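You operate a simulated robot arm through the tools that you are given. There is no shell and no other tool.

You run a simulated robot arm. Do the job below in one go: nothing can be reset, and whatever is moved stays where it is left.

TASK
Start the web on the rewinder's core with the short tape.
Fine: draw the leader onto the core, lay the tape along its tip, lower the lay-on roller, then jog twice; leave the roller down.
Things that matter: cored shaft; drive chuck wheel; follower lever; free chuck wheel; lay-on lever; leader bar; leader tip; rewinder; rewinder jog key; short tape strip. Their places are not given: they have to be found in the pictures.

It is judged by the outcome, as a careful person would: the job done as asked, and still so three seconds after it is handed in. It fails if anything else is knocked over, pushed out of place, dropped, spilled or broken.

THE ROBOT
A 6-joint arm with a two-finger gripper, fixed in place. Base frame: the origin is on the floor under the middle of its stand, x ahead of it, y to its left, z up; the work surface is at about z = 74. Readings come in cm, degrees, newtons and seconds.
It reaches about 163.7 cm from its shoulder. Its first joint turns from -166.0 to 166.0 degrees. Payload 3.43 kg.
The tool frame sits at the grasp point between the pads (the TCP): z along the fingers, y along the line on which they close. The tips reach 2 cm beyond it. The gripper opens to 19 cm; its body begins 24.8 cm behind the TCP.
Orientation is that of the tool frame in the base frame, as a unit quaternion [w, x, y, z]. With the fingers straight down and closing along the base's y, the tool's x points along the base's -x, its y along +y and its z along -z.

THE INTERFACE
- The arm moves only by the tool servo_tool. Its argument "steps" is a list of rows, each an object (a shift or turn left out is 0, a gripper value left out holds the last) with "hand": the finger opening in mm, from 0 to 190; "delta_pos": the shift along the tool's x, y, z in mm, a list of three; "rot": the turn, a rotation vector about the tool's x, y, z in degrees, a list of three. In form: [{"hand": hand, "delta_pos": [dx, dy, dz], "rot": [wx, wy, wz]}, ...]. A call has 1 to 20 rows; each row shifts and turns the commanded pose from where the row before left it, along the tool's axes as they then stand. Each row takes 0.2 s and may step no farther than 5 cm and 8.6 degrees from the row before; otherwise, or with a gripper value out of range, the whole call is refused. Where a pose cannot be reached the arm comes as near as it can. A force on the tool above 90 N (or 10 N above the force at the start of the call, whichever is more), or a blocked arm, ends the call early, and 0.2 s more pass. The fingers move at their own pace (about 4.5 cm/s each) and stop on an object; they squeeze with about 30 N. The grip force told is the motor's: it shows also when the fingers shut on nothing. Time passes only in rows, and 0.2 s behind the last, so rows that do not move let the fingers close. It gives the time, the measured TCP pose, the force on the tool (base axes), the opening and the grip force at its end, in the units of the frame above (readings bear some noise), with the torque about the TCP (base axes, N m) and any sound that the robot's microphone picked up, and new pictures: "views" is both (left out), scene, wrist or none.
- Cameras (640 x 400 px; columns grow to the right, rows downward): "scene" is fixed at [3.62, 64.72, 146.15]; the picture's right is [0.06, -1.00, 0.00], its down [-0.74, -0.05, -0.67] and it looks along [0.67, 0.04, -0.74] (base axes); focal length 222 px, centre (320, 200). "wrist" rides on the gripper at [7, -0.8, -28.8] in the tool frame; the picture's right is [0.12, 0.99, 0.00], its down [-0.96, 0.12, -0.25] and it looks along [-0.25, 0.03, 0.97] (tool axes); focal length 261 px, centre (320, 200).
- raise_lower(by): slides the trunk up (or, below 0, down) by that many cm; the arm rides with it, the base frame stays. It gives what a move gives, with no picture.
- pixel_to_xyz(camera, pixels): for up to 12 pixels [column, row] of the newest picture of that camera ("zoom" is the newest enlarged one), the place [x, y, z] in the base frame of the surface seen there, good to about 0.2 cm, but the place of the scene camera against the robot may be out by one fixed shift of up to 1.8 cm in any direction. No time passes.
- zoom(camera, box): a new picture of the part [left, top, right, bottom] of that camera's present view, enlarged. No time passes.
- finish_job(): hands the job in; it is judged then, once.

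Open the gripper and draw the arm clear of the work before you hand the job in, unless the task says otherwise.

The tools are called after "Request:" as a command line: name --argument value ..., lists and objects as JSON in quotes. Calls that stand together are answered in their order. servo_tool: Moves the arm, as the interface text tells. Its arguments: {"type":"object","properties":{"steps":{"type":"array","items":{"type":"object","properties":{"hand":{"type":"number"},"delta_pos":{"type":"array","items":{"type":"number"}},"rot":{"type":"array","items":{"type":"number"}}}}},"views":{"type":"string","enum":["both","scene","wrist","none"]}},"required":["steps"]} The other tools are called the same way: raise_lower (by) moves the trunk up or down; pixel_to_xyz (camera, pixels) gives the place of the surface under pixels of a picture; zoom (camera, box) takes an enlarged picture of a part of a camera's view; finish_job () hands the job in.

At the start:

```text
time: 0.0
tool_pos: [79.82, 10.12, 117.1]
tool_rot: [0.0, 0.0, 1.0, 0.0]
force: [0.2, 0.4, 0.4]
ft_torque: [-0.03, -0.01, 0.03]
gripper_width: 18.98
grip_force: 0.0
trunk travel left (down, up): [-17.5, 6.5]
```

scene: 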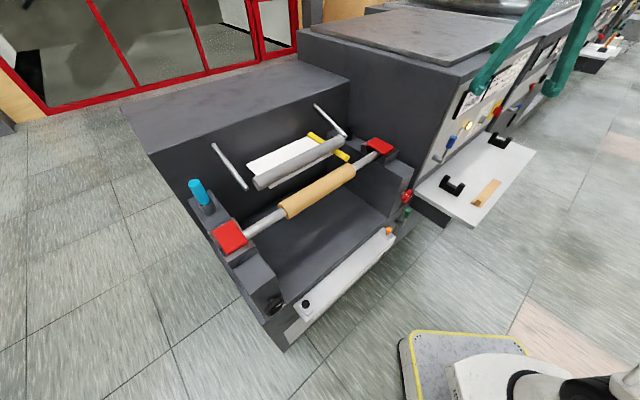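
wrist: 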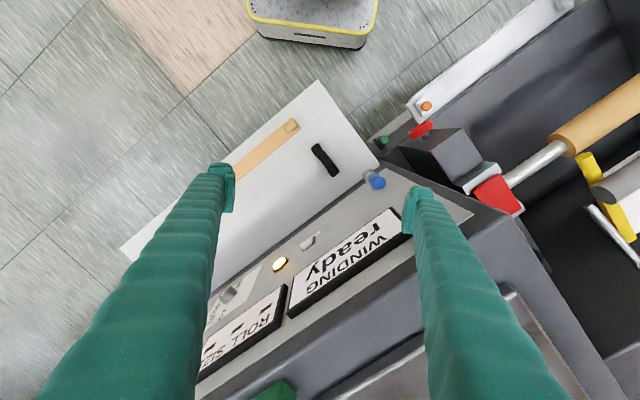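

The scene shows the rewinder with the core (around 320,190), red chuck caps, a lay-on roller, a blue lever and a side shelf with a tan strip (485,193). I'll zoom in to identify the parts.

Request:
zoom --camera "scene" --box '[180, 90, 420, 240]'

Request:
zoom --camera "scene" --box '[380, 80, 560, 240]'

Request:
zoom --camera "scene" --box '[180, 170, 440, 350]'

Request:
zoom --camera "wrist" --box '[180, 100, 500, 400]'

Request:
zoom --camera "wrist" --box '[380, 60, 640, 260]'

```text
2.67 times, centred on (300, 165) of scene
```

zoom: 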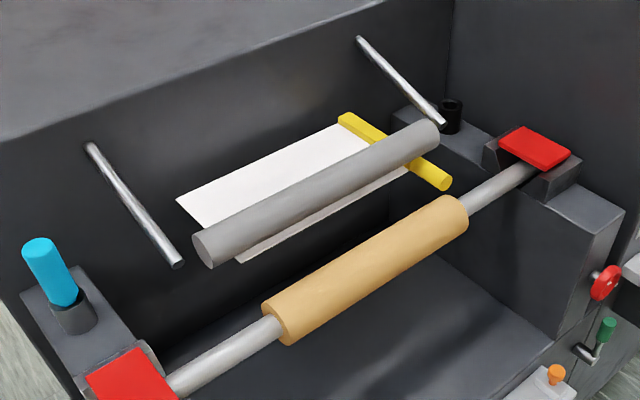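

```text
2.50 times, centred on (470, 160) of scene
```

zoom: 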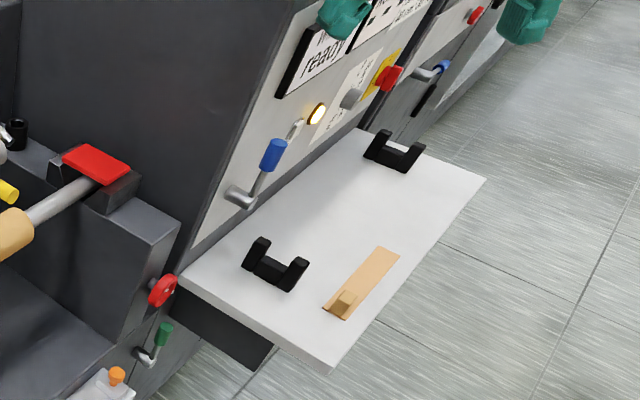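

```text
2.22 times, centred on (310, 260) of scene
```

zoom: 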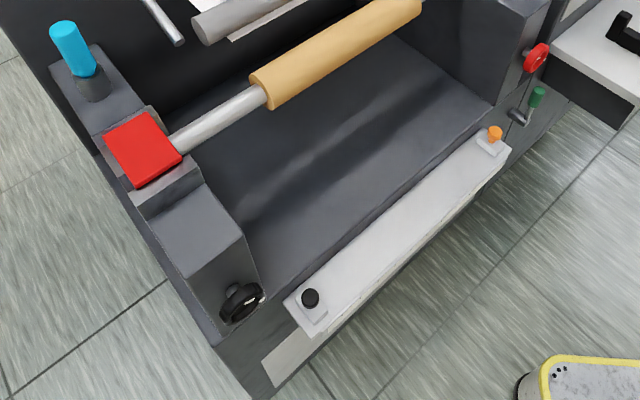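

```text
1.33 times, centred on (340, 250) of wrist
```

zoom: 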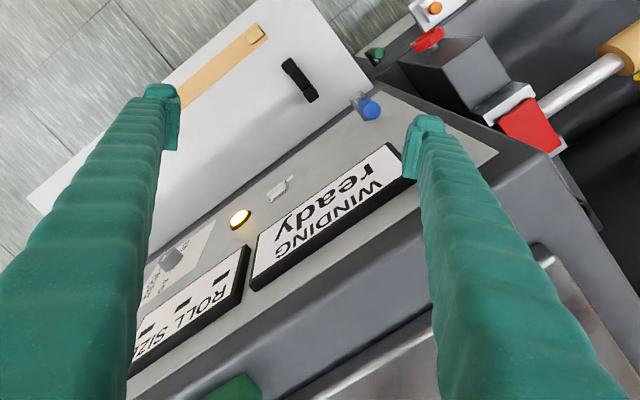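

```text
2.00 times, centred on (510, 160) of wrist
```

zoom: 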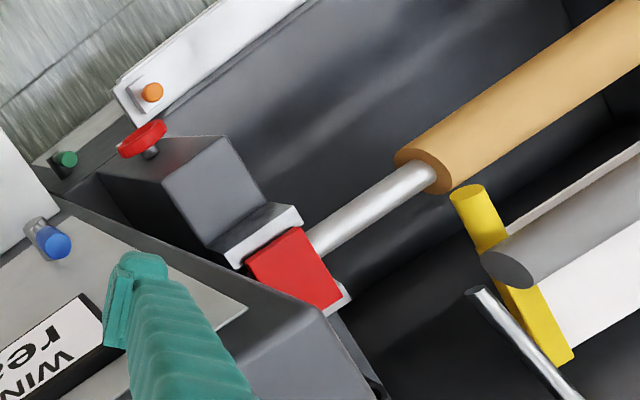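

I'll look up the positions of the main features in the scene view.

Request:
pixel_to_xyz --camera "scene" --pixels '[[198, 188], [204, 207], [230, 237], [379, 147], [288, 210], [348, 170], [345, 155], [312, 137], [257, 183], [342, 141], [265, 168], [290, 180]]'

Request:
pixel_to_xyz --camera "scene" --pixels '[[389, 231], [306, 303], [407, 196], [405, 214], [277, 307], [450, 142], [468, 125], [452, 187], [485, 193], [480, 204], [492, 182], [498, 138]]'

Request:
pixel_to_xyz --camera "scene" --pixels '[[246, 187], [213, 145], [345, 136], [315, 105], [250, 228], [375, 155], [349, 130], [300, 145], [275, 190], [330, 158], [250, 165], [330, 240]]'

```text
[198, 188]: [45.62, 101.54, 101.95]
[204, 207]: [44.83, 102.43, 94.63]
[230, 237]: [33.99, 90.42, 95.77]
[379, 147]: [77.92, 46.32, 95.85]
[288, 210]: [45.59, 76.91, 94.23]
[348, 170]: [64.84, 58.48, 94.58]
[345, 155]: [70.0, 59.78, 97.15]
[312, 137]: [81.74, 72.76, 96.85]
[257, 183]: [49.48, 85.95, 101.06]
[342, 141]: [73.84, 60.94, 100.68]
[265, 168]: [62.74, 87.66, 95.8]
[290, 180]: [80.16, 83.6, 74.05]
```

```text
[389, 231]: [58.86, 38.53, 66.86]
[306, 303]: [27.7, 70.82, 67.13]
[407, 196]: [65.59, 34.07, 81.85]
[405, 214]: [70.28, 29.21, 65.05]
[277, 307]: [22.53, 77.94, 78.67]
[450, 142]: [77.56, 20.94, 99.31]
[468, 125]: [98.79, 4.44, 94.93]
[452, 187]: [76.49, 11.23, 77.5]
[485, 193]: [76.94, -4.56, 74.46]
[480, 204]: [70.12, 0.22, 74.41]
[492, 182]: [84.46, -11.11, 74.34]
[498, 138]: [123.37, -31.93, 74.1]
```

```text
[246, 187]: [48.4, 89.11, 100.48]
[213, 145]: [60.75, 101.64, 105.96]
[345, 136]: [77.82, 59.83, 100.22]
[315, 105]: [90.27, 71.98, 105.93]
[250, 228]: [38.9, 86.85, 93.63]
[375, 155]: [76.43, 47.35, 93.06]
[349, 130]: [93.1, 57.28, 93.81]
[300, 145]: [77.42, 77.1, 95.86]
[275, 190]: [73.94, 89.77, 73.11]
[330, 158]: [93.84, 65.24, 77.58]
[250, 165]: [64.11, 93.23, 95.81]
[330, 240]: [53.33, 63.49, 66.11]
```

I'll zoom tightly on individual controls to identify them.

Request:
zoom --camera "scene" --box '[375, 180, 425, 245]'

Request:
zoom --camera "scene" --box '[430, 70, 530, 170]'

Request:
zoom --camera "scene" --box '[180, 170, 260, 260]'

Request:
zoom --camera "scene" --box '[255, 275, 345, 340]'

Request:
zoom --camera "scene" --box '[300, 95, 410, 175]'

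Request:
zoom --camera "wrist" --box '[190, 170, 420, 380]'

Request:
zoom --camera "scene" --box '[230, 110, 370, 220]'

Request:
zoom --camera "scene" --box '[520, 0, 640, 110]'

```text
6.15 times, centred on (400, 212) of scene
```

zoom: 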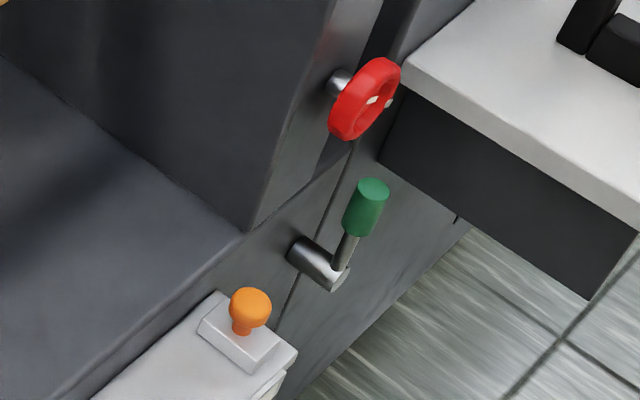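

```text
4.00 times, centred on (480, 120) of scene
```

zoom: 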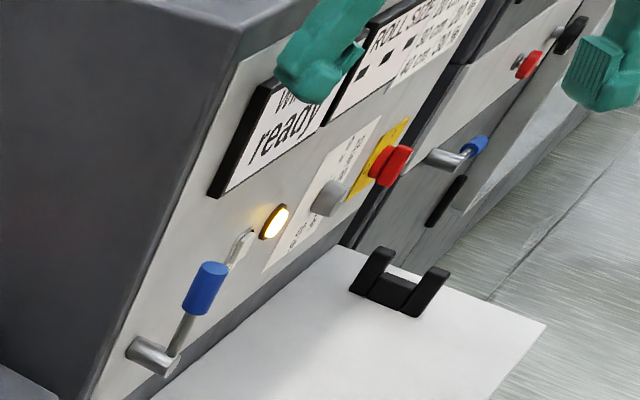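

```text
4.44 times, centred on (220, 215) of scene
```

zoom: 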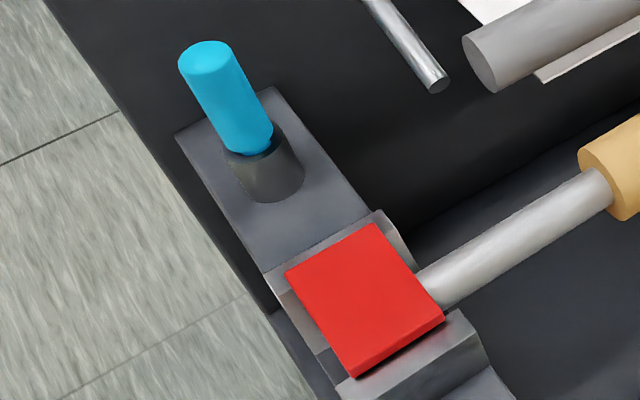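

```text
6.15 times, centred on (300, 308) of scene
```

zoom: 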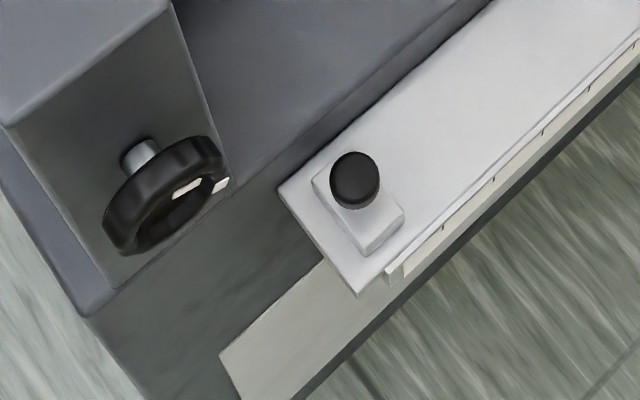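

```text
5.00 times, centred on (355, 135) of scene
```

zoom: 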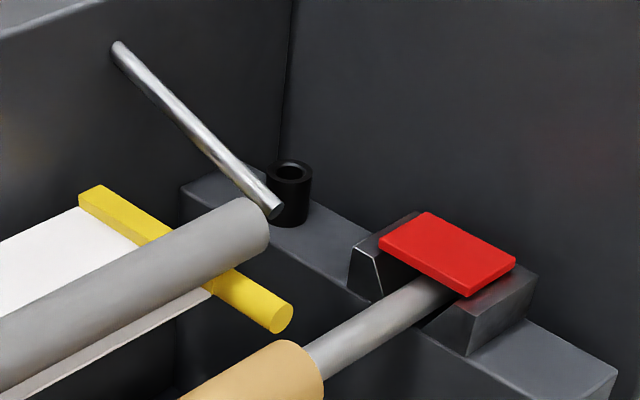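

```text
1.90 times, centred on (305, 275) of wrist
```

zoom: 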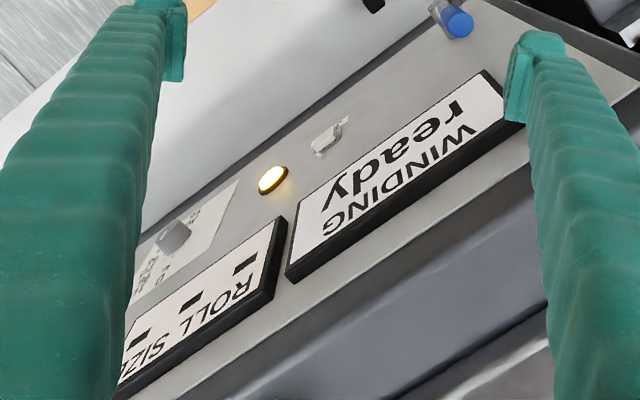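

```text
3.64 times, centred on (300, 165) of scene
```

zoom: 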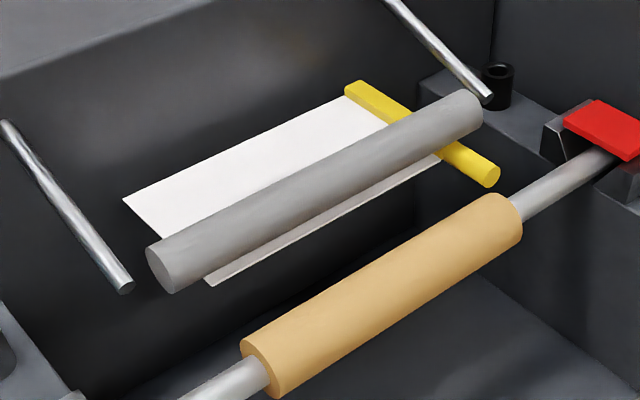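

```text
3.64 times, centred on (580, 55) of scene
```

zoom: 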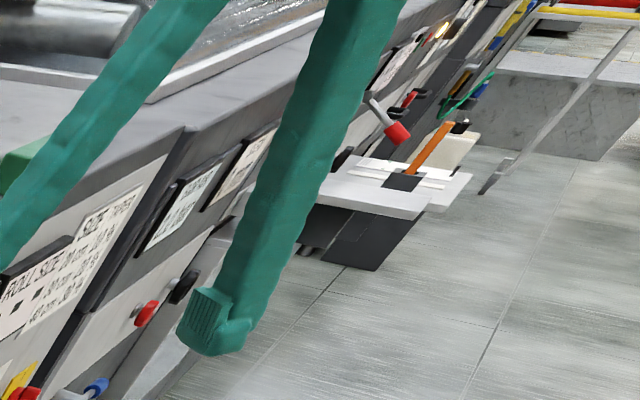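

I see a cyan lever, a green crank, a blue lever, red/black handwheels, and orange/black knobs. I'll back the arm off toward the operator side and tilt the wrist camera to read the panel labels.

Request:
servo_tool --steps '[{"delta_pos": [30, -30, 0]}, {"delta_pos": [30, -30, 0]}, {"delta_pos": [30, -30, 0]}, {"delta_pos": [30, -30, 0]}, {"delta_pos": [30, -30, 0]}, {"rot": [0, 0, -7.5]}, {"rot": [0, 0, -7.5]}, {"rot": [0, 0, -7.5]}, {"rot": [0, 0, -7.5]}, {"rot": [0, 0, -7.5]}, {"rot": [0, 0, -7.5]}, {"rot": [0, -7.5, 0]}, {"rot": [0, -7.5, 0]}, {"rot": [0, -7.5, 0]}, {"rot": [0, -7.5, 0]}, {"rot": [0, -7.5, 0]}, {"rot": [0, -7.5, 0]}]'

```text
time: 3.6
tool_pos: [64.85, -4.94, 117.24]
tool_rot: [0.354, -0.353, 0.854, 0.145]
force: [-0.3, -0.3, 0.0]
ft_torque: [-0.06, 0.02, 0.01]
gripper_width: 19.01
grip_force: 0.0
trunk travel left (down, up): [-17.5, 6.5]
```

scene: 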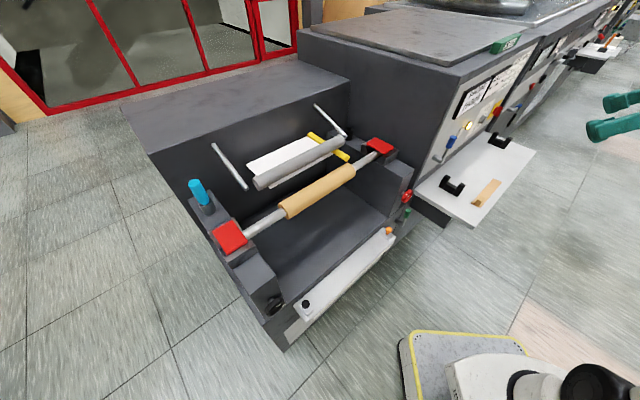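
wrist: 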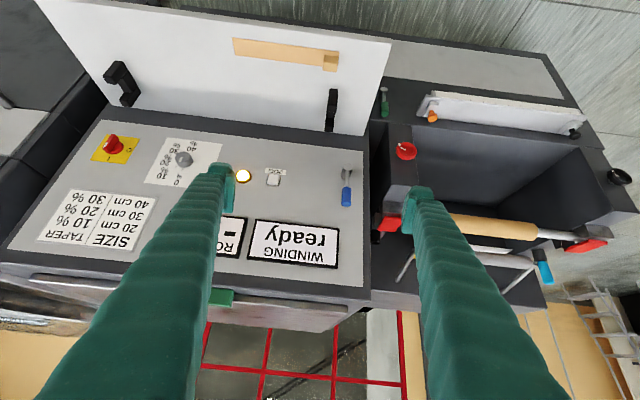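

The wrist camera now sees the whole front upside down. I'll zoom in on the panel labels and front controls.

Request:
zoom --camera "wrist" --box '[215, 140, 375, 280]'

Request:
zoom --camera "wrist" --box '[40, 110, 250, 260]'

Request:
zoom --camera "wrist" --box '[370, 70, 640, 210]'

Request:
zoom --camera "wrist" --box '[370, 190, 620, 310]'

Request:
zoom --camera "wrist" --box '[200, 20, 380, 140]'

```text
2.86 times, centred on (295, 210) of wrist
```

zoom: 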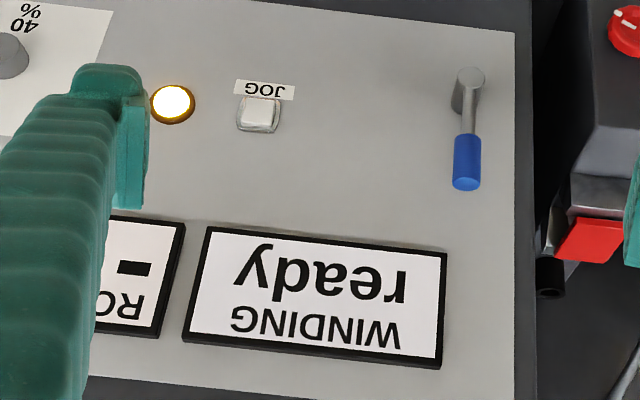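

```text
2.67 times, centred on (145, 185) of wrist
```

zoom: 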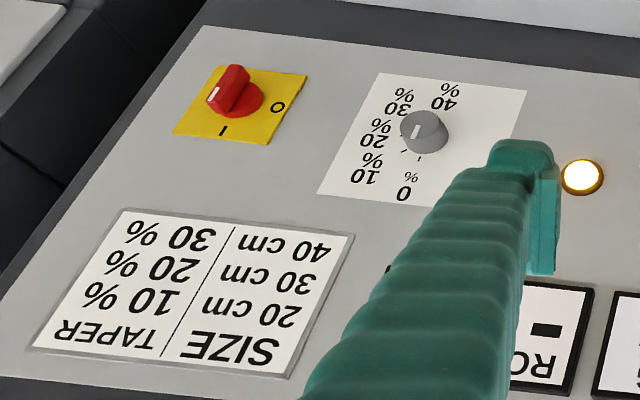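

```text
2.37 times, centred on (505, 140) of wrist
```

zoom: 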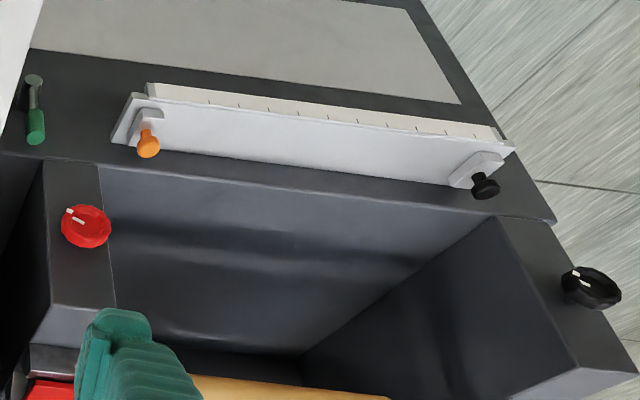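

```text
2.56 times, centred on (495, 250) of wrist
```

zoom: 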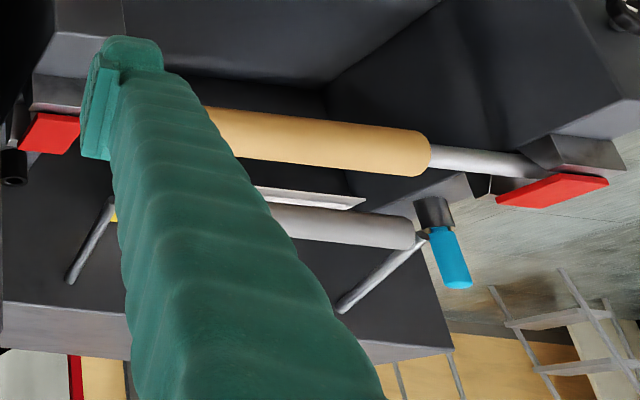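

```text
3.33 times, centred on (290, 80) of wrist
```

zoom: 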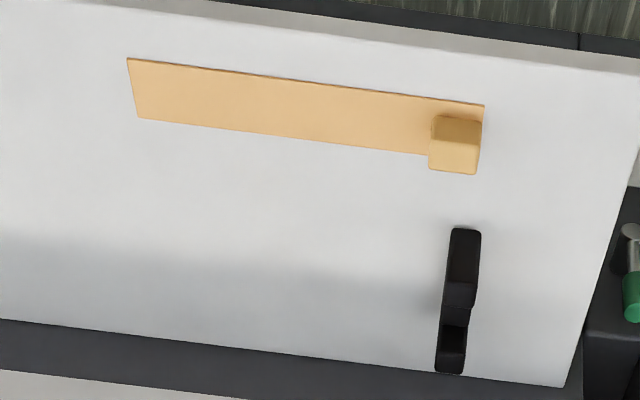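

The JOG key is identified on the panel near wrist pixel (273,178). I'll look at the neighbouring machine, and query 3D positions of the key, levers, wheels and tape.

Request:
zoom --camera "scene" --box '[490, 30, 640, 140]'

Request:
zoom --camera "scene" --box '[430, 110, 470, 170]'

Request:
pixel_to_xyz --camera "wrist" --pixels '[[273, 178], [243, 175], [347, 197], [347, 170], [346, 182], [384, 95], [384, 110], [405, 151], [330, 60], [283, 50], [235, 45], [432, 116]]'

Request:
pixel_to_xyz --camera "wrist" --pixels '[[540, 272], [483, 228], [410, 265], [517, 283], [492, 265], [387, 223], [588, 243], [120, 85], [333, 110], [300, 40], [250, 120], [320, 140]]'

```text
3.64 times, centred on (565, 85) of scene
```

zoom: 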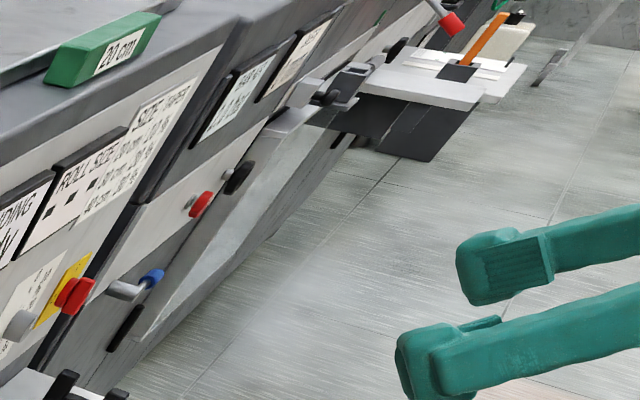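

```text
6.67 times, centred on (450, 140) of scene
```

zoom: 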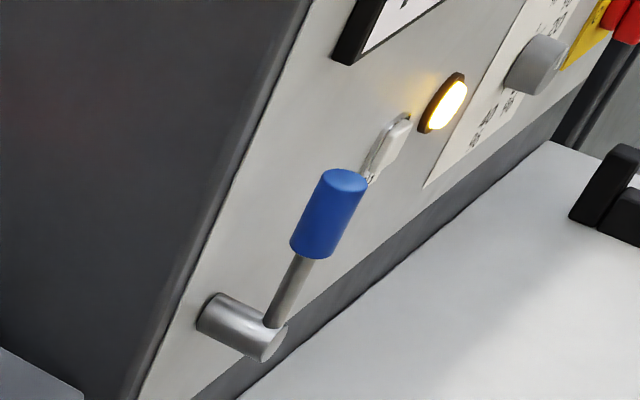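

```text
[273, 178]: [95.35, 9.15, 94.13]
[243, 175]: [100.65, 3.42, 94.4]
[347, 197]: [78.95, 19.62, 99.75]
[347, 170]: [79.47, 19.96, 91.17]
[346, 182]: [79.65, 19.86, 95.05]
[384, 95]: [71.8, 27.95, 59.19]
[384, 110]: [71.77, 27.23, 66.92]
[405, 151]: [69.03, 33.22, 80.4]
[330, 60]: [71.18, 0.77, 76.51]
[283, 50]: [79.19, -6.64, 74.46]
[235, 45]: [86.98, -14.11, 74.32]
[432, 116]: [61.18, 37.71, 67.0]
```

```text
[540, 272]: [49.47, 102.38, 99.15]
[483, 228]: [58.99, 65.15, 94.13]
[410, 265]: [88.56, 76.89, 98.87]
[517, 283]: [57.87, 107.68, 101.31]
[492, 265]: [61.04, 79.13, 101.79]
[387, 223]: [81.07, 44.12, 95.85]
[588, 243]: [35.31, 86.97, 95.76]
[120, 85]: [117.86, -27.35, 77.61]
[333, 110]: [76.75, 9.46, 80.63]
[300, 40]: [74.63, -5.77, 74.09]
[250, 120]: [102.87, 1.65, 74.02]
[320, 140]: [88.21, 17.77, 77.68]
```

I'll zoom heavily on the two candidate levers (blue at wrist (347,185), green at (384,100)) for labels.

Request:
zoom --camera "wrist" --box '[325, 150, 375, 220]'

Request:
zoom --camera "wrist" --box '[360, 70, 450, 170]'

Request:
zoom --camera "wrist" --box '[500, 200, 600, 300]'

Request:
zoom --camera "wrist" --box '[550, 80, 640, 200]'

Request:
zoom --camera "wrist" --box '[0, 90, 100, 200]'

```text
5.71 times, centred on (350, 185) of wrist
```

zoom: 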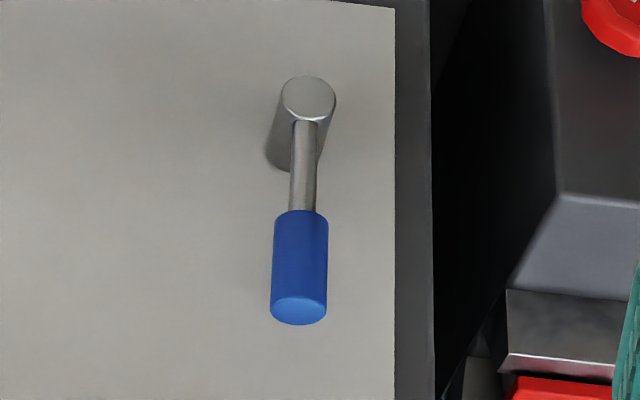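

```text
4.00 times, centred on (405, 120) of wrist
```

zoom: 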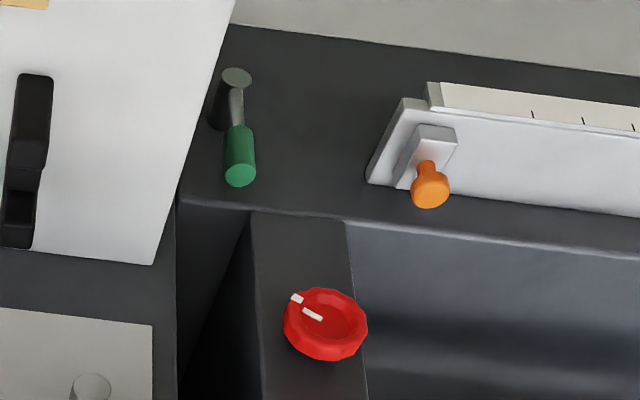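

```text
4.00 times, centred on (550, 250) of wrist
```

zoom: 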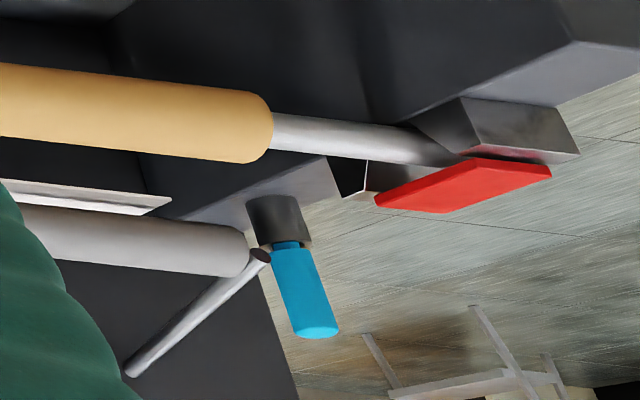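

```text
3.33 times, centred on (595, 140) of wrist
```

zoom: 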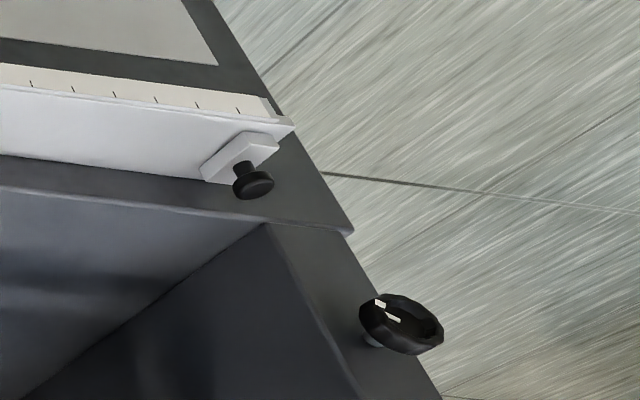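

```text
3.64 times, centred on (50, 145) of wrist
```

zoom: 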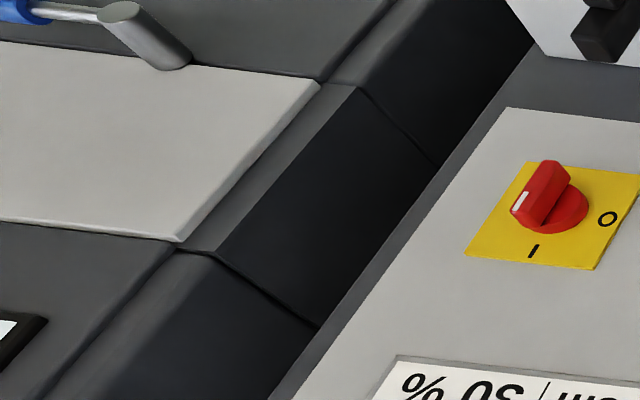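

No labels at the levers. Next I'll query detail on the leader, yellow bar, roller and core from the scene camera.

Request:
zoom --camera "scene" --box '[230, 110, 370, 220]'

Request:
pixel_to_xyz --camera "zoom" --pixels '[[213, 282], [300, 235], [400, 180], [436, 160], [495, 180], [485, 168], [455, 152], [400, 115], [352, 87], [350, 100], [125, 198], [160, 235]]'

Request:
pixel_to_xyz --camera "zoom" --pixels '[[165, 265], [300, 175], [460, 95], [480, 110], [260, 360], [390, 280], [510, 210], [330, 290], [340, 310], [320, 280], [270, 370], [230, 380]]'

```text
3.64 times, centred on (300, 165) of scene
```

zoom: 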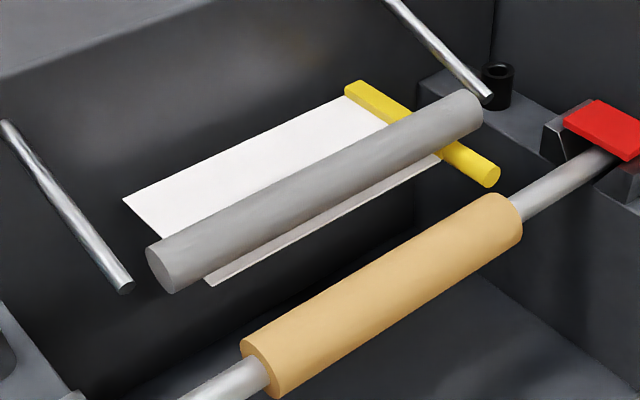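

```text
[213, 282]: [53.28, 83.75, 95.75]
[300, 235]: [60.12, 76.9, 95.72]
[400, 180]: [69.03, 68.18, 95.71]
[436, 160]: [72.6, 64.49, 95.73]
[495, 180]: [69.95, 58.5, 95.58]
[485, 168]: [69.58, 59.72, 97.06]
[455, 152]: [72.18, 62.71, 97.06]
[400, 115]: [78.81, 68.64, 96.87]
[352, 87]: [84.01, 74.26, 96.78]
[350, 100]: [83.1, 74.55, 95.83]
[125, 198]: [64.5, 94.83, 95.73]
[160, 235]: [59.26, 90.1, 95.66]
```

```text
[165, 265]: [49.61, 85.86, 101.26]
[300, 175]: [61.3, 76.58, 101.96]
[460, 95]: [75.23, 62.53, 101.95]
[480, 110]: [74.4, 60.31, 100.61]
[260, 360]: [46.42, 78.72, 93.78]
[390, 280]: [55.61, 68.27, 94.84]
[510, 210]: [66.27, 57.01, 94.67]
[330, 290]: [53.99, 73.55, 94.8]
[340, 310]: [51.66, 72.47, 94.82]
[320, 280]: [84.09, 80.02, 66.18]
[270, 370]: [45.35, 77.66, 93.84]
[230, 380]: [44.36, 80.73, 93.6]
```

The geometry is becoming clear: the leader tip edge sits behind the core with the yellow bar at its right edge. Before moving over, I'll check the height of the panel box top.

Request:
pixel_to_xyz --camera "scene" --pixels '[[400, 50], [460, 75], [340, 40], [505, 42], [220, 100], [300, 65], [400, 180], [220, 240], [265, 270], [413, 165]]'

```text
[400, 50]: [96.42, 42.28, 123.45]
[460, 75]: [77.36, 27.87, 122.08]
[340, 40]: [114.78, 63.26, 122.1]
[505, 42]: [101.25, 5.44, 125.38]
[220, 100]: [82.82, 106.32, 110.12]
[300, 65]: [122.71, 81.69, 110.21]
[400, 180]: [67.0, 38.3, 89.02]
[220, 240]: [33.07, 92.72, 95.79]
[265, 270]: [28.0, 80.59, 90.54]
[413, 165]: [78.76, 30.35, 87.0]
```

Box top is at z≈122 beyond v≈74, so I'll level the tool, travel sideways along the front, and only then move over the rewinder bay.

Request:
servo_tool --steps '[{"rot": [0, 7.5, 0]}, {"rot": [0, 7.5, 0]}, {"rot": [0, 7.5, 0]}, {"rot": [0, 7.5, 0]}, {"rot": [0, 7.5, 0]}, {"rot": [0, 7.5, 0]}, {"delta_pos": [0, 46, -5]}, {"delta_pos": [0, 46, -5]}, {"delta_pos": [0, 46, -5]}, {"delta_pos": [0, 46, -5]}, {"delta_pos": [0, 46, -5]}, {"delta_pos": [0, 46, -5]}, {"delta_pos": [0, 46, -5]}, {"delta_pos": [0, 46, -5]}, {"delta_pos": [0, 46, -5]}, {"delta_pos": [0, 46, -5]}, {"delta_pos": [0, 46, -5]}, {"delta_pos": [0, 46, -5]}]' --views "none"

Request:
servo_tool --steps '[{"delta_pos": [-45, 0, 0]}, {"delta_pos": [-45, 0, 0]}, {"delta_pos": [-45, 0, 0]}, {"delta_pos": [-45, 0, 0]}, {"delta_pos": [-45, 0, 0]}, {"delta_pos": [-45, 0, 0]}, {"delta_pos": [-45, 0, 0]}]'

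```text
time: 7.4
tool_pos: [25.71, 33.96, 123.28]
tool_rot: [0.001, -0.383, 0.924, 0.0]
force: [0.6, 0.4, 0.1]
ft_torque: [0.12, 0.03, -0.02]
gripper_width: 18.99
grip_force: 0.1
trunk travel left (down, up): [-17.5, 6.5]
```

```text
time: 9.0
tool_pos: [48.07, 56.36, 123.07]
tool_rot: [0.001, -0.383, 0.924, 0.0]
force: [-0.5, -1.4, 0.5]
ft_torque: [0.13, -0.15, -0.01]
gripper_width: 19.03
grip_force: 0.0
trunk travel left (down, up): [-17.5, 6.5]
```

scene: 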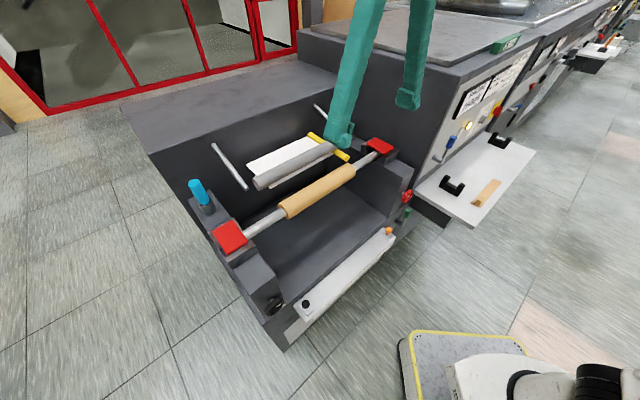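
wrist: 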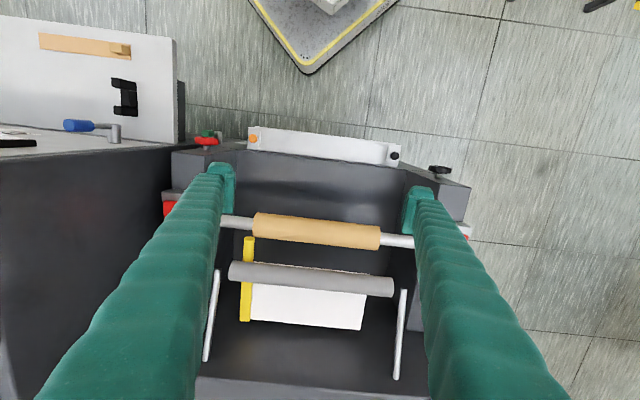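

Excellent view: yellow bar at (249,240)–(246,318), core (256–380, 230), roller (230–392, 278). I'll zoom and measure with the accurate wrist camera.

Request:
zoom --camera "wrist" --box '[210, 190, 420, 340]'

Request:
pixel_to_xyz --camera "zoom" --pixels '[[120, 150], [118, 165], [118, 190], [110, 300], [108, 385], [100, 190], [138, 150], [200, 240], [460, 268], [330, 253], [460, 425], [130, 395]]'

Request:
pixel_to_xyz --camera "wrist" --pixels '[[258, 224], [378, 237], [318, 222], [318, 231], [318, 240], [235, 223], [400, 240], [233, 272], [390, 286], [312, 277], [253, 285], [310, 300]]'

```text
2.67 times, centred on (315, 265) of wrist
```

zoom: 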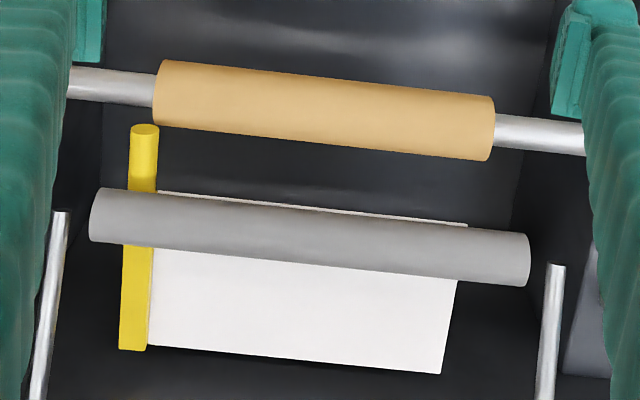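

```text
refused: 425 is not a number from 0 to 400
```

```text
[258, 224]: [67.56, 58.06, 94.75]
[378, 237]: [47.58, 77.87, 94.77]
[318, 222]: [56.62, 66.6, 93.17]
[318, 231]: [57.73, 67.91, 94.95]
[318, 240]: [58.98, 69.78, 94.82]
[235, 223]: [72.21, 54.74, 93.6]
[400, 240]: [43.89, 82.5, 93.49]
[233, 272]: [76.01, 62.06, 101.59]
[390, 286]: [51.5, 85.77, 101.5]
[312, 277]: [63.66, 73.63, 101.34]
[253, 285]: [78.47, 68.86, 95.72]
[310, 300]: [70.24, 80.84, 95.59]
```

Core axis is near v≈89.6 (v=(x+y)/√2) with top z≈95. Retrying the bar/leader query.

Request:
pixel_to_xyz --camera "zoom" --pixels '[[145, 128], [145, 140], [142, 165], [137, 300], [131, 345], [133, 165], [157, 165], [170, 194], [460, 226], [330, 210], [440, 368], [155, 340]]'

Request:
pixel_to_xyz --camera "zoom" --pixels '[[95, 210], [525, 250], [310, 212], [310, 225], [310, 240], [310, 255], [60, 215], [556, 270], [165, 90], [485, 125], [320, 80], [320, 135]]'

```text
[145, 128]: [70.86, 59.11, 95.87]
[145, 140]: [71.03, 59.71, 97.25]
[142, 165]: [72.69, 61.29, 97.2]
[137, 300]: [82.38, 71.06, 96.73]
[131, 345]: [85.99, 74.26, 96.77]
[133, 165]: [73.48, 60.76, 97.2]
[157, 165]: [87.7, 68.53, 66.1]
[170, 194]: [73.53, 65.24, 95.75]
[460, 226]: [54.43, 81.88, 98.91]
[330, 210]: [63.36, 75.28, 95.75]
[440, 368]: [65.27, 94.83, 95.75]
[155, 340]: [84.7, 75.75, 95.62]
```

```text
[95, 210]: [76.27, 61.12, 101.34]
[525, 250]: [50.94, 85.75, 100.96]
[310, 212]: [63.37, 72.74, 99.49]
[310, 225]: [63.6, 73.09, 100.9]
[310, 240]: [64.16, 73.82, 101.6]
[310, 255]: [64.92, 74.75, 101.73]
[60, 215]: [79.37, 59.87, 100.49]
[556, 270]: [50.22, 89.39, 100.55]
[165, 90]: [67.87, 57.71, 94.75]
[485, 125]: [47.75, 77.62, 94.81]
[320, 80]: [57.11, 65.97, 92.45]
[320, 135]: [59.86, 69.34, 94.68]
```

Bar handle: centre u≈8.1 (u=(x−y)/√2), v 91.9→96, z 95–97.2; leader tip v≈98, roller front v≈96.2. I need the finger's width near its tip, so I'll zoom on it.

Request:
zoom --camera "scene" --box '[310, 0, 450, 160]'

Request:
pixel_to_xyz --camera "scene" --pixels '[[345, 145], [330, 140], [350, 130], [340, 122], [358, 70], [372, 70], [349, 70], [342, 100], [355, 100], [407, 100], [400, 95], [418, 95]]'

Request:
zoom --camera "wrist" --box '[150, 140, 290, 300]'

```text
2.50 times, centred on (380, 80) of scene
```

zoom: 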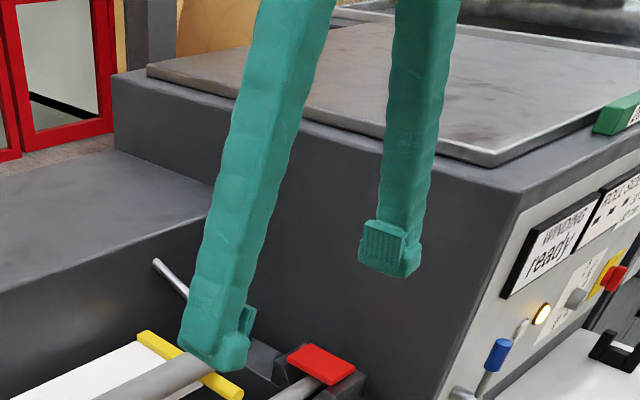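

```text
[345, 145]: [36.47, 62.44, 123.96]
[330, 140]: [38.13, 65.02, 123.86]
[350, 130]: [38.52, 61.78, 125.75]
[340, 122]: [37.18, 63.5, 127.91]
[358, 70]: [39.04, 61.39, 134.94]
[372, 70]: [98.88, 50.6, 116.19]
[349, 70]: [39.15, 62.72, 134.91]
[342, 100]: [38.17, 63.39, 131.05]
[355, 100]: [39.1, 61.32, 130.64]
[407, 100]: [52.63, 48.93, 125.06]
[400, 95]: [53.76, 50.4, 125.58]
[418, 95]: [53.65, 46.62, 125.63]
```

```text
2.50 times, centred on (220, 220) of wrist
```

zoom: 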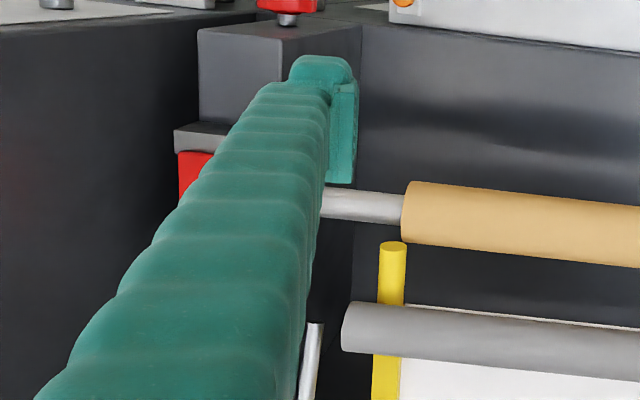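

Fingers are about 3 cm wide. I'll set the opening to 45 mm and move above the bar handle (u 8.1, v 93.6), staying high at z≈123 first.

Request:
servo_tool --steps '[{"hand": 45, "delta_pos": [-33, -23.3, 0]}, {"delta_pos": [-33, -23.3, 0]}, {"delta_pos": [-33, -23.3, 0]}, {"delta_pos": [-33, -23.3, 0]}, {"delta_pos": [-33, -23.3, 0]}, {"delta_pos": [-33, -23.3, 0]}, {}, {}, {"delta_pos": [0, 0, 40]}, {"delta_pos": [0, 0, 40]}, {"delta_pos": [0, 0, 40]}]'

```text
time: 11.4
tool_pos: [70.71, 59.47, 108.96]
tool_rot: [0.0, -0.383, 0.924, 0.0]
force: [0.6, 0.7, -0.7]
ft_torque: [0.04, -0.04, -0.01]
gripper_width: 4.52
grip_force: 0.0
out of reach, approached as far as the arm can: row 5, 6
trunk travel left (down, up): [-17.5, 6.5]
```

scene: 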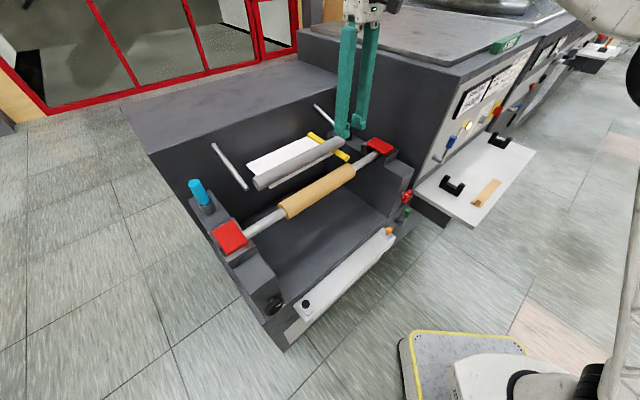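
wrist: 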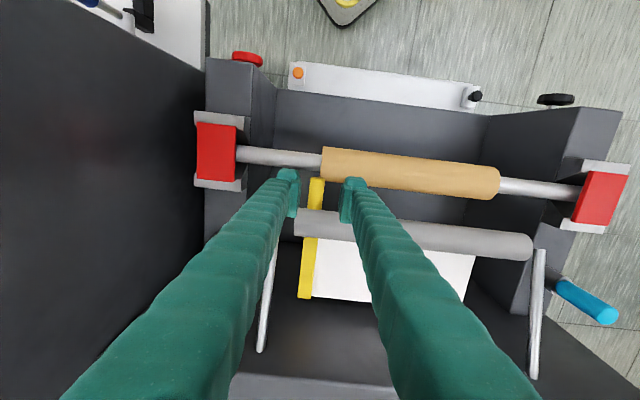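

The handle (316,185) is between the pads. Reach was limiting when high; I'll descend to z≈100 with a small shift in v and re-check.

Request:
servo_tool --steps '[{"delta_pos": [-5, -1, 30]}, {"delta_pos": [-5, 0, 30]}, {"delta_pos": [-5, 0, 25]}, {}]'

```text
time: 12.4
tool_pos: [71.97, 60.45, 100.43]
tool_rot: [0.0, -0.382, 0.924, 0.001]
force: [1.0, 0.3, -0.4]
ft_torque: [0.01, 0.01, -0.01]
gripper_width: 4.51
grip_force: 0.0
trunk travel left (down, up): [-17.5, 6.5]
```

scene: 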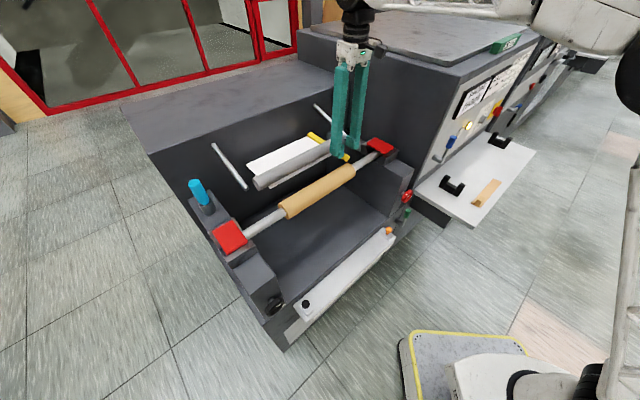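
wrist: 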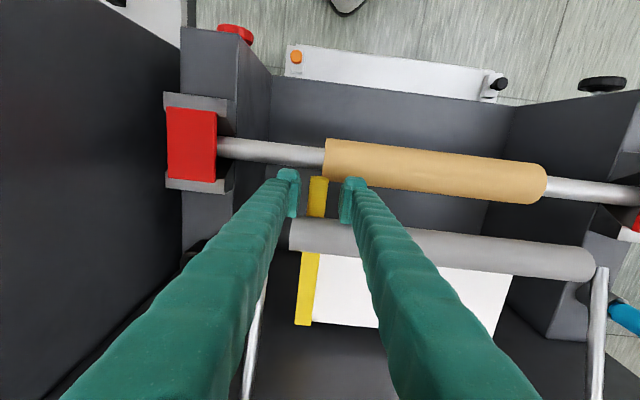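

TCP is at u 8.15, v 93.6, z 100.4. I'll zoom to check finger clearance to roller and handle before the last 3 cm.

Request:
zoom --camera "wrist" --box '[250, 130, 400, 260]'

Request:
zoom --camera "scene" --box '[300, 100, 400, 190]'

Request:
pixel_to_xyz --camera "wrist" --pixels '[[318, 180], [318, 200], [318, 213], [310, 195], [326, 195], [330, 150], [335, 185], [345, 235], [304, 240], [420, 265], [400, 160], [340, 165]]'

```text
3.08 times, centred on (325, 195) of wrist
```

zoom: 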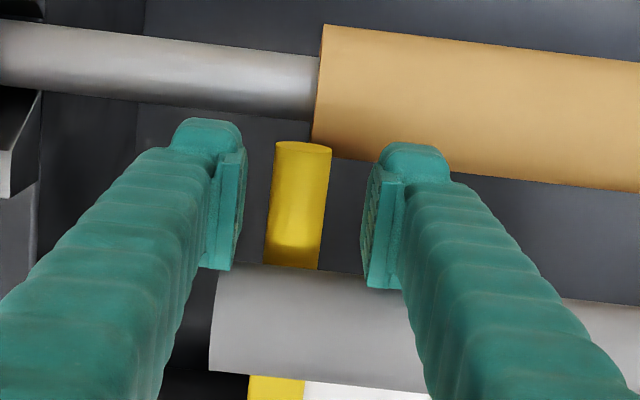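

```text
4.44 times, centred on (350, 145) of scene
```

zoom: 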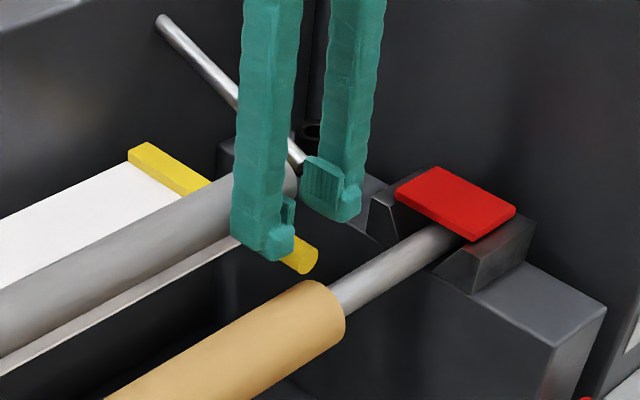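

```text
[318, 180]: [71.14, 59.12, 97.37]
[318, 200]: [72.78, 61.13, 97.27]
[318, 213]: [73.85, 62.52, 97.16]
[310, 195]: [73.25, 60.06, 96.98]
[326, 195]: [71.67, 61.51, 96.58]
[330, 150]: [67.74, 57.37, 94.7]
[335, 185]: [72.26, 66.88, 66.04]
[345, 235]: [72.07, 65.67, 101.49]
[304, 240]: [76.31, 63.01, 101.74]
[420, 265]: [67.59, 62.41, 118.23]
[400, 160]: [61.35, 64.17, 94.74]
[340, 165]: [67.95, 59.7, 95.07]
```

Handle spans u 7.2–9.3, top z≈97.3; core top ≈95.1. I'll lower to TCP z≈97.65 (tips at 95.65) and close the fingers.

Request:
servo_tool --steps '[{"delta_pos": [0, -1, 14]}, {"delta_pos": [0, 0, 13.5]}, {}, {"hand": 0}, {"hand": 0}, {"hand": 0}, {"hand": 0}]'

```text
time: 14.0
tool_pos: [71.94, 60.25, 97.89]
tool_rot: [0.001, -0.382, 0.924, 0.0]
force: [4.4, -2.3, 10.9]
ft_torque: [-0.13, 0.02, 0.09]
gripper_width: 1.69
grip_force: 45.3
trunk travel left (down, up): [-17.5, 6.5]
```

scene: 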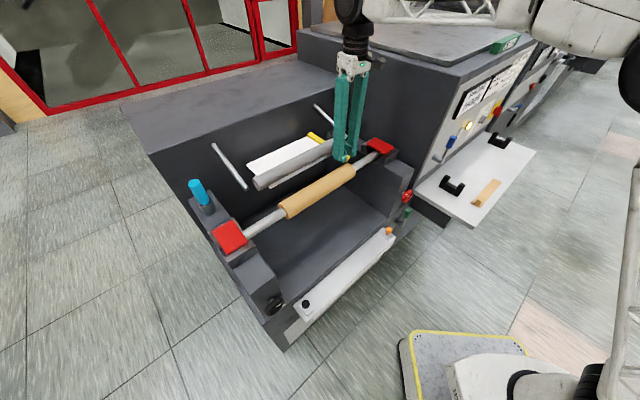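
wrist: 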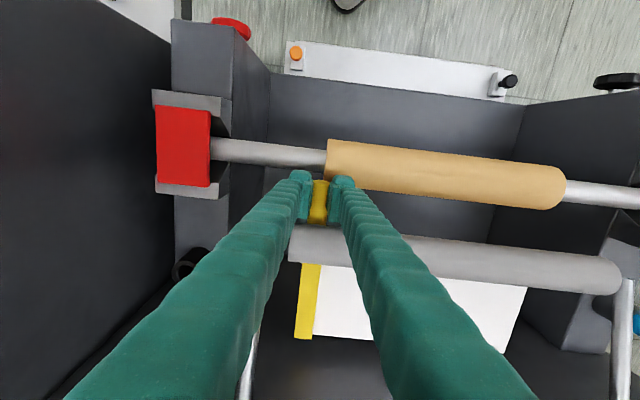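

The width 1.69 cm and upward force show I'm pinching above the handle's mid-line. I'll open a little, lower ~2.5 mm below the commanded height, and re-grip.

Request:
servo_tool --steps '[{"hand": 36}, {"hand": 36}, {"hand": 36}, {}]' --views "none"

```text
time: 15.0
tool_pos: [71.97, 60.38, 97.73]
tool_rot: [0.0, -0.382, 0.924, 0.0]
force: [-0.3, -0.3, -0.4]
ft_torque: [-0.01, 0.0, 0.05]
gripper_width: 3.61
grip_force: 0.1
trunk travel left (down, up): [-17.5, 6.5]
```

The TCP is at z 97.73 free of load. I'll lower 3.5 mm to about 97.4 and close again.

Request:
servo_tool --steps '[{"delta_pos": [0, 0, 3.5]}, {}, {"hand": 0}, {"hand": 0}, {"hand": 0}, {"hand": 0}]'

```text
time: 16.4
tool_pos: [71.92, 60.22, 97.31]
tool_rot: [-0.001, -0.383, 0.924, 0.0]
force: [5.0, -4.0, -2.4]
ft_torque: [-0.1, -0.02, 1.13]
gripper_width: 2.09
grip_force: 45.1
trunk travel left (down, up): [-17.5, 6.5]
```

scene: 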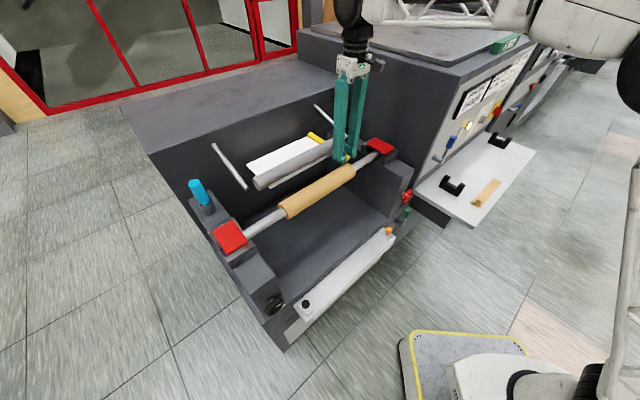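
wrist: 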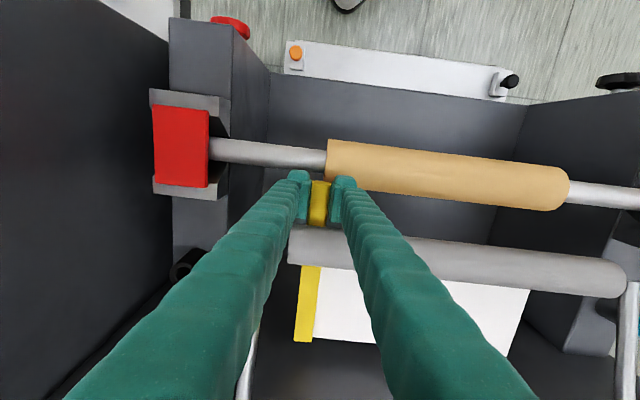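

Grip is solid at 2.09 cm. I'll pull 3 cm toward the operator (−v, tool +x) slowly and check forces and leader motion.

Request:
servo_tool --steps '[{"delta_pos": [5, -0.7, 0]}, {"delta_pos": [8, 0, 0]}, {"delta_pos": [8, 0, 0]}, {"delta_pos": [9, 0, 0]}, {}]'

```text
time: 17.6
tool_pos: [69.83, 58.11, 97.46]
tool_rot: [0.0, -0.383, 0.924, 0.0]
force: [2.7, -3.6, 5.3]
ft_torque: [-0.2, 0.05, 0.75]
gripper_width: 2.1
grip_force: 44.8
trunk travel left (down, up): [-17.5, 6.5]
```

scene: 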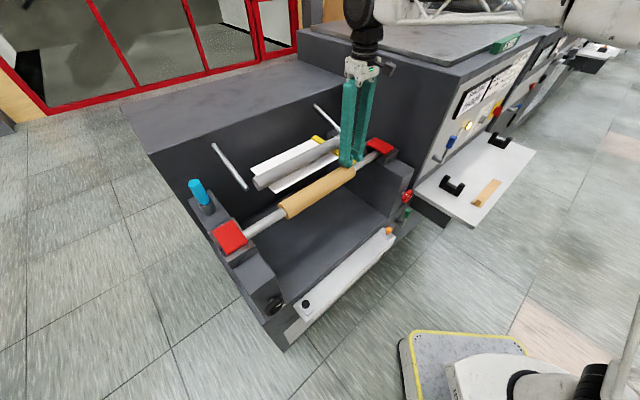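
wrist: 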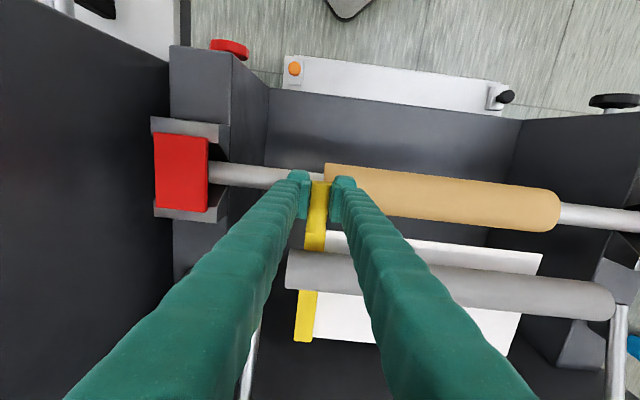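

The leader follows smoothly. A slight upward force (5 N) hints at the left tip brushing the core, so I'll raise 1 mm while pulling another 3 cm.

Request:
servo_tool --steps '[{"delta_pos": [6, 0, -1]}, {"delta_pos": [8, 0, 0]}, {"delta_pos": [8, 0, 0]}, {"delta_pos": [8, 0, 0]}, {}]'

```text
time: 18.8
tool_pos: [67.86, 55.97, 97.41]
tool_rot: [-0.001, -0.382, 0.924, -0.001]
force: [1.3, -4.1, -6.1]
ft_torque: [-0.22, 0.16, -0.04]
gripper_width: 2.07
grip_force: 45.2
trunk travel left (down, up): [-17.5, 6.5]
```

scene: 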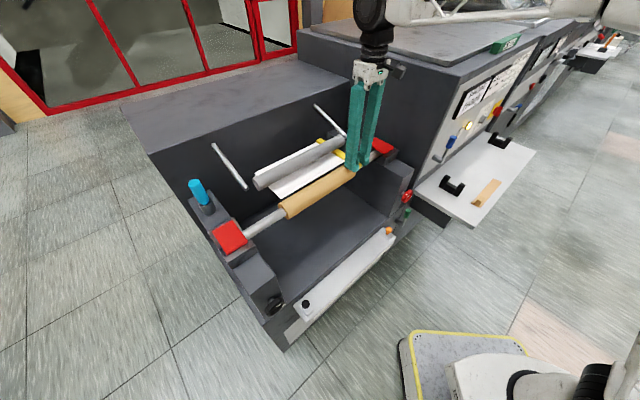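
wrist: 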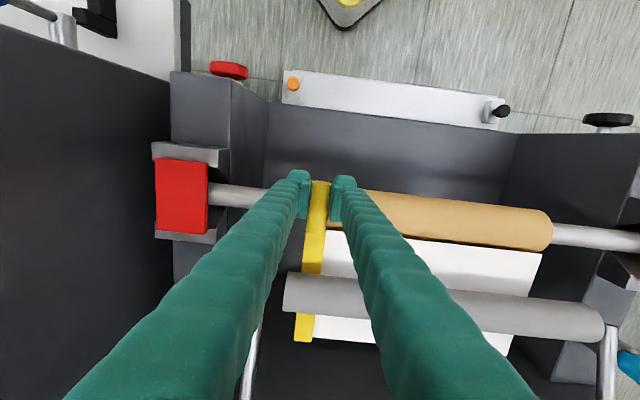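

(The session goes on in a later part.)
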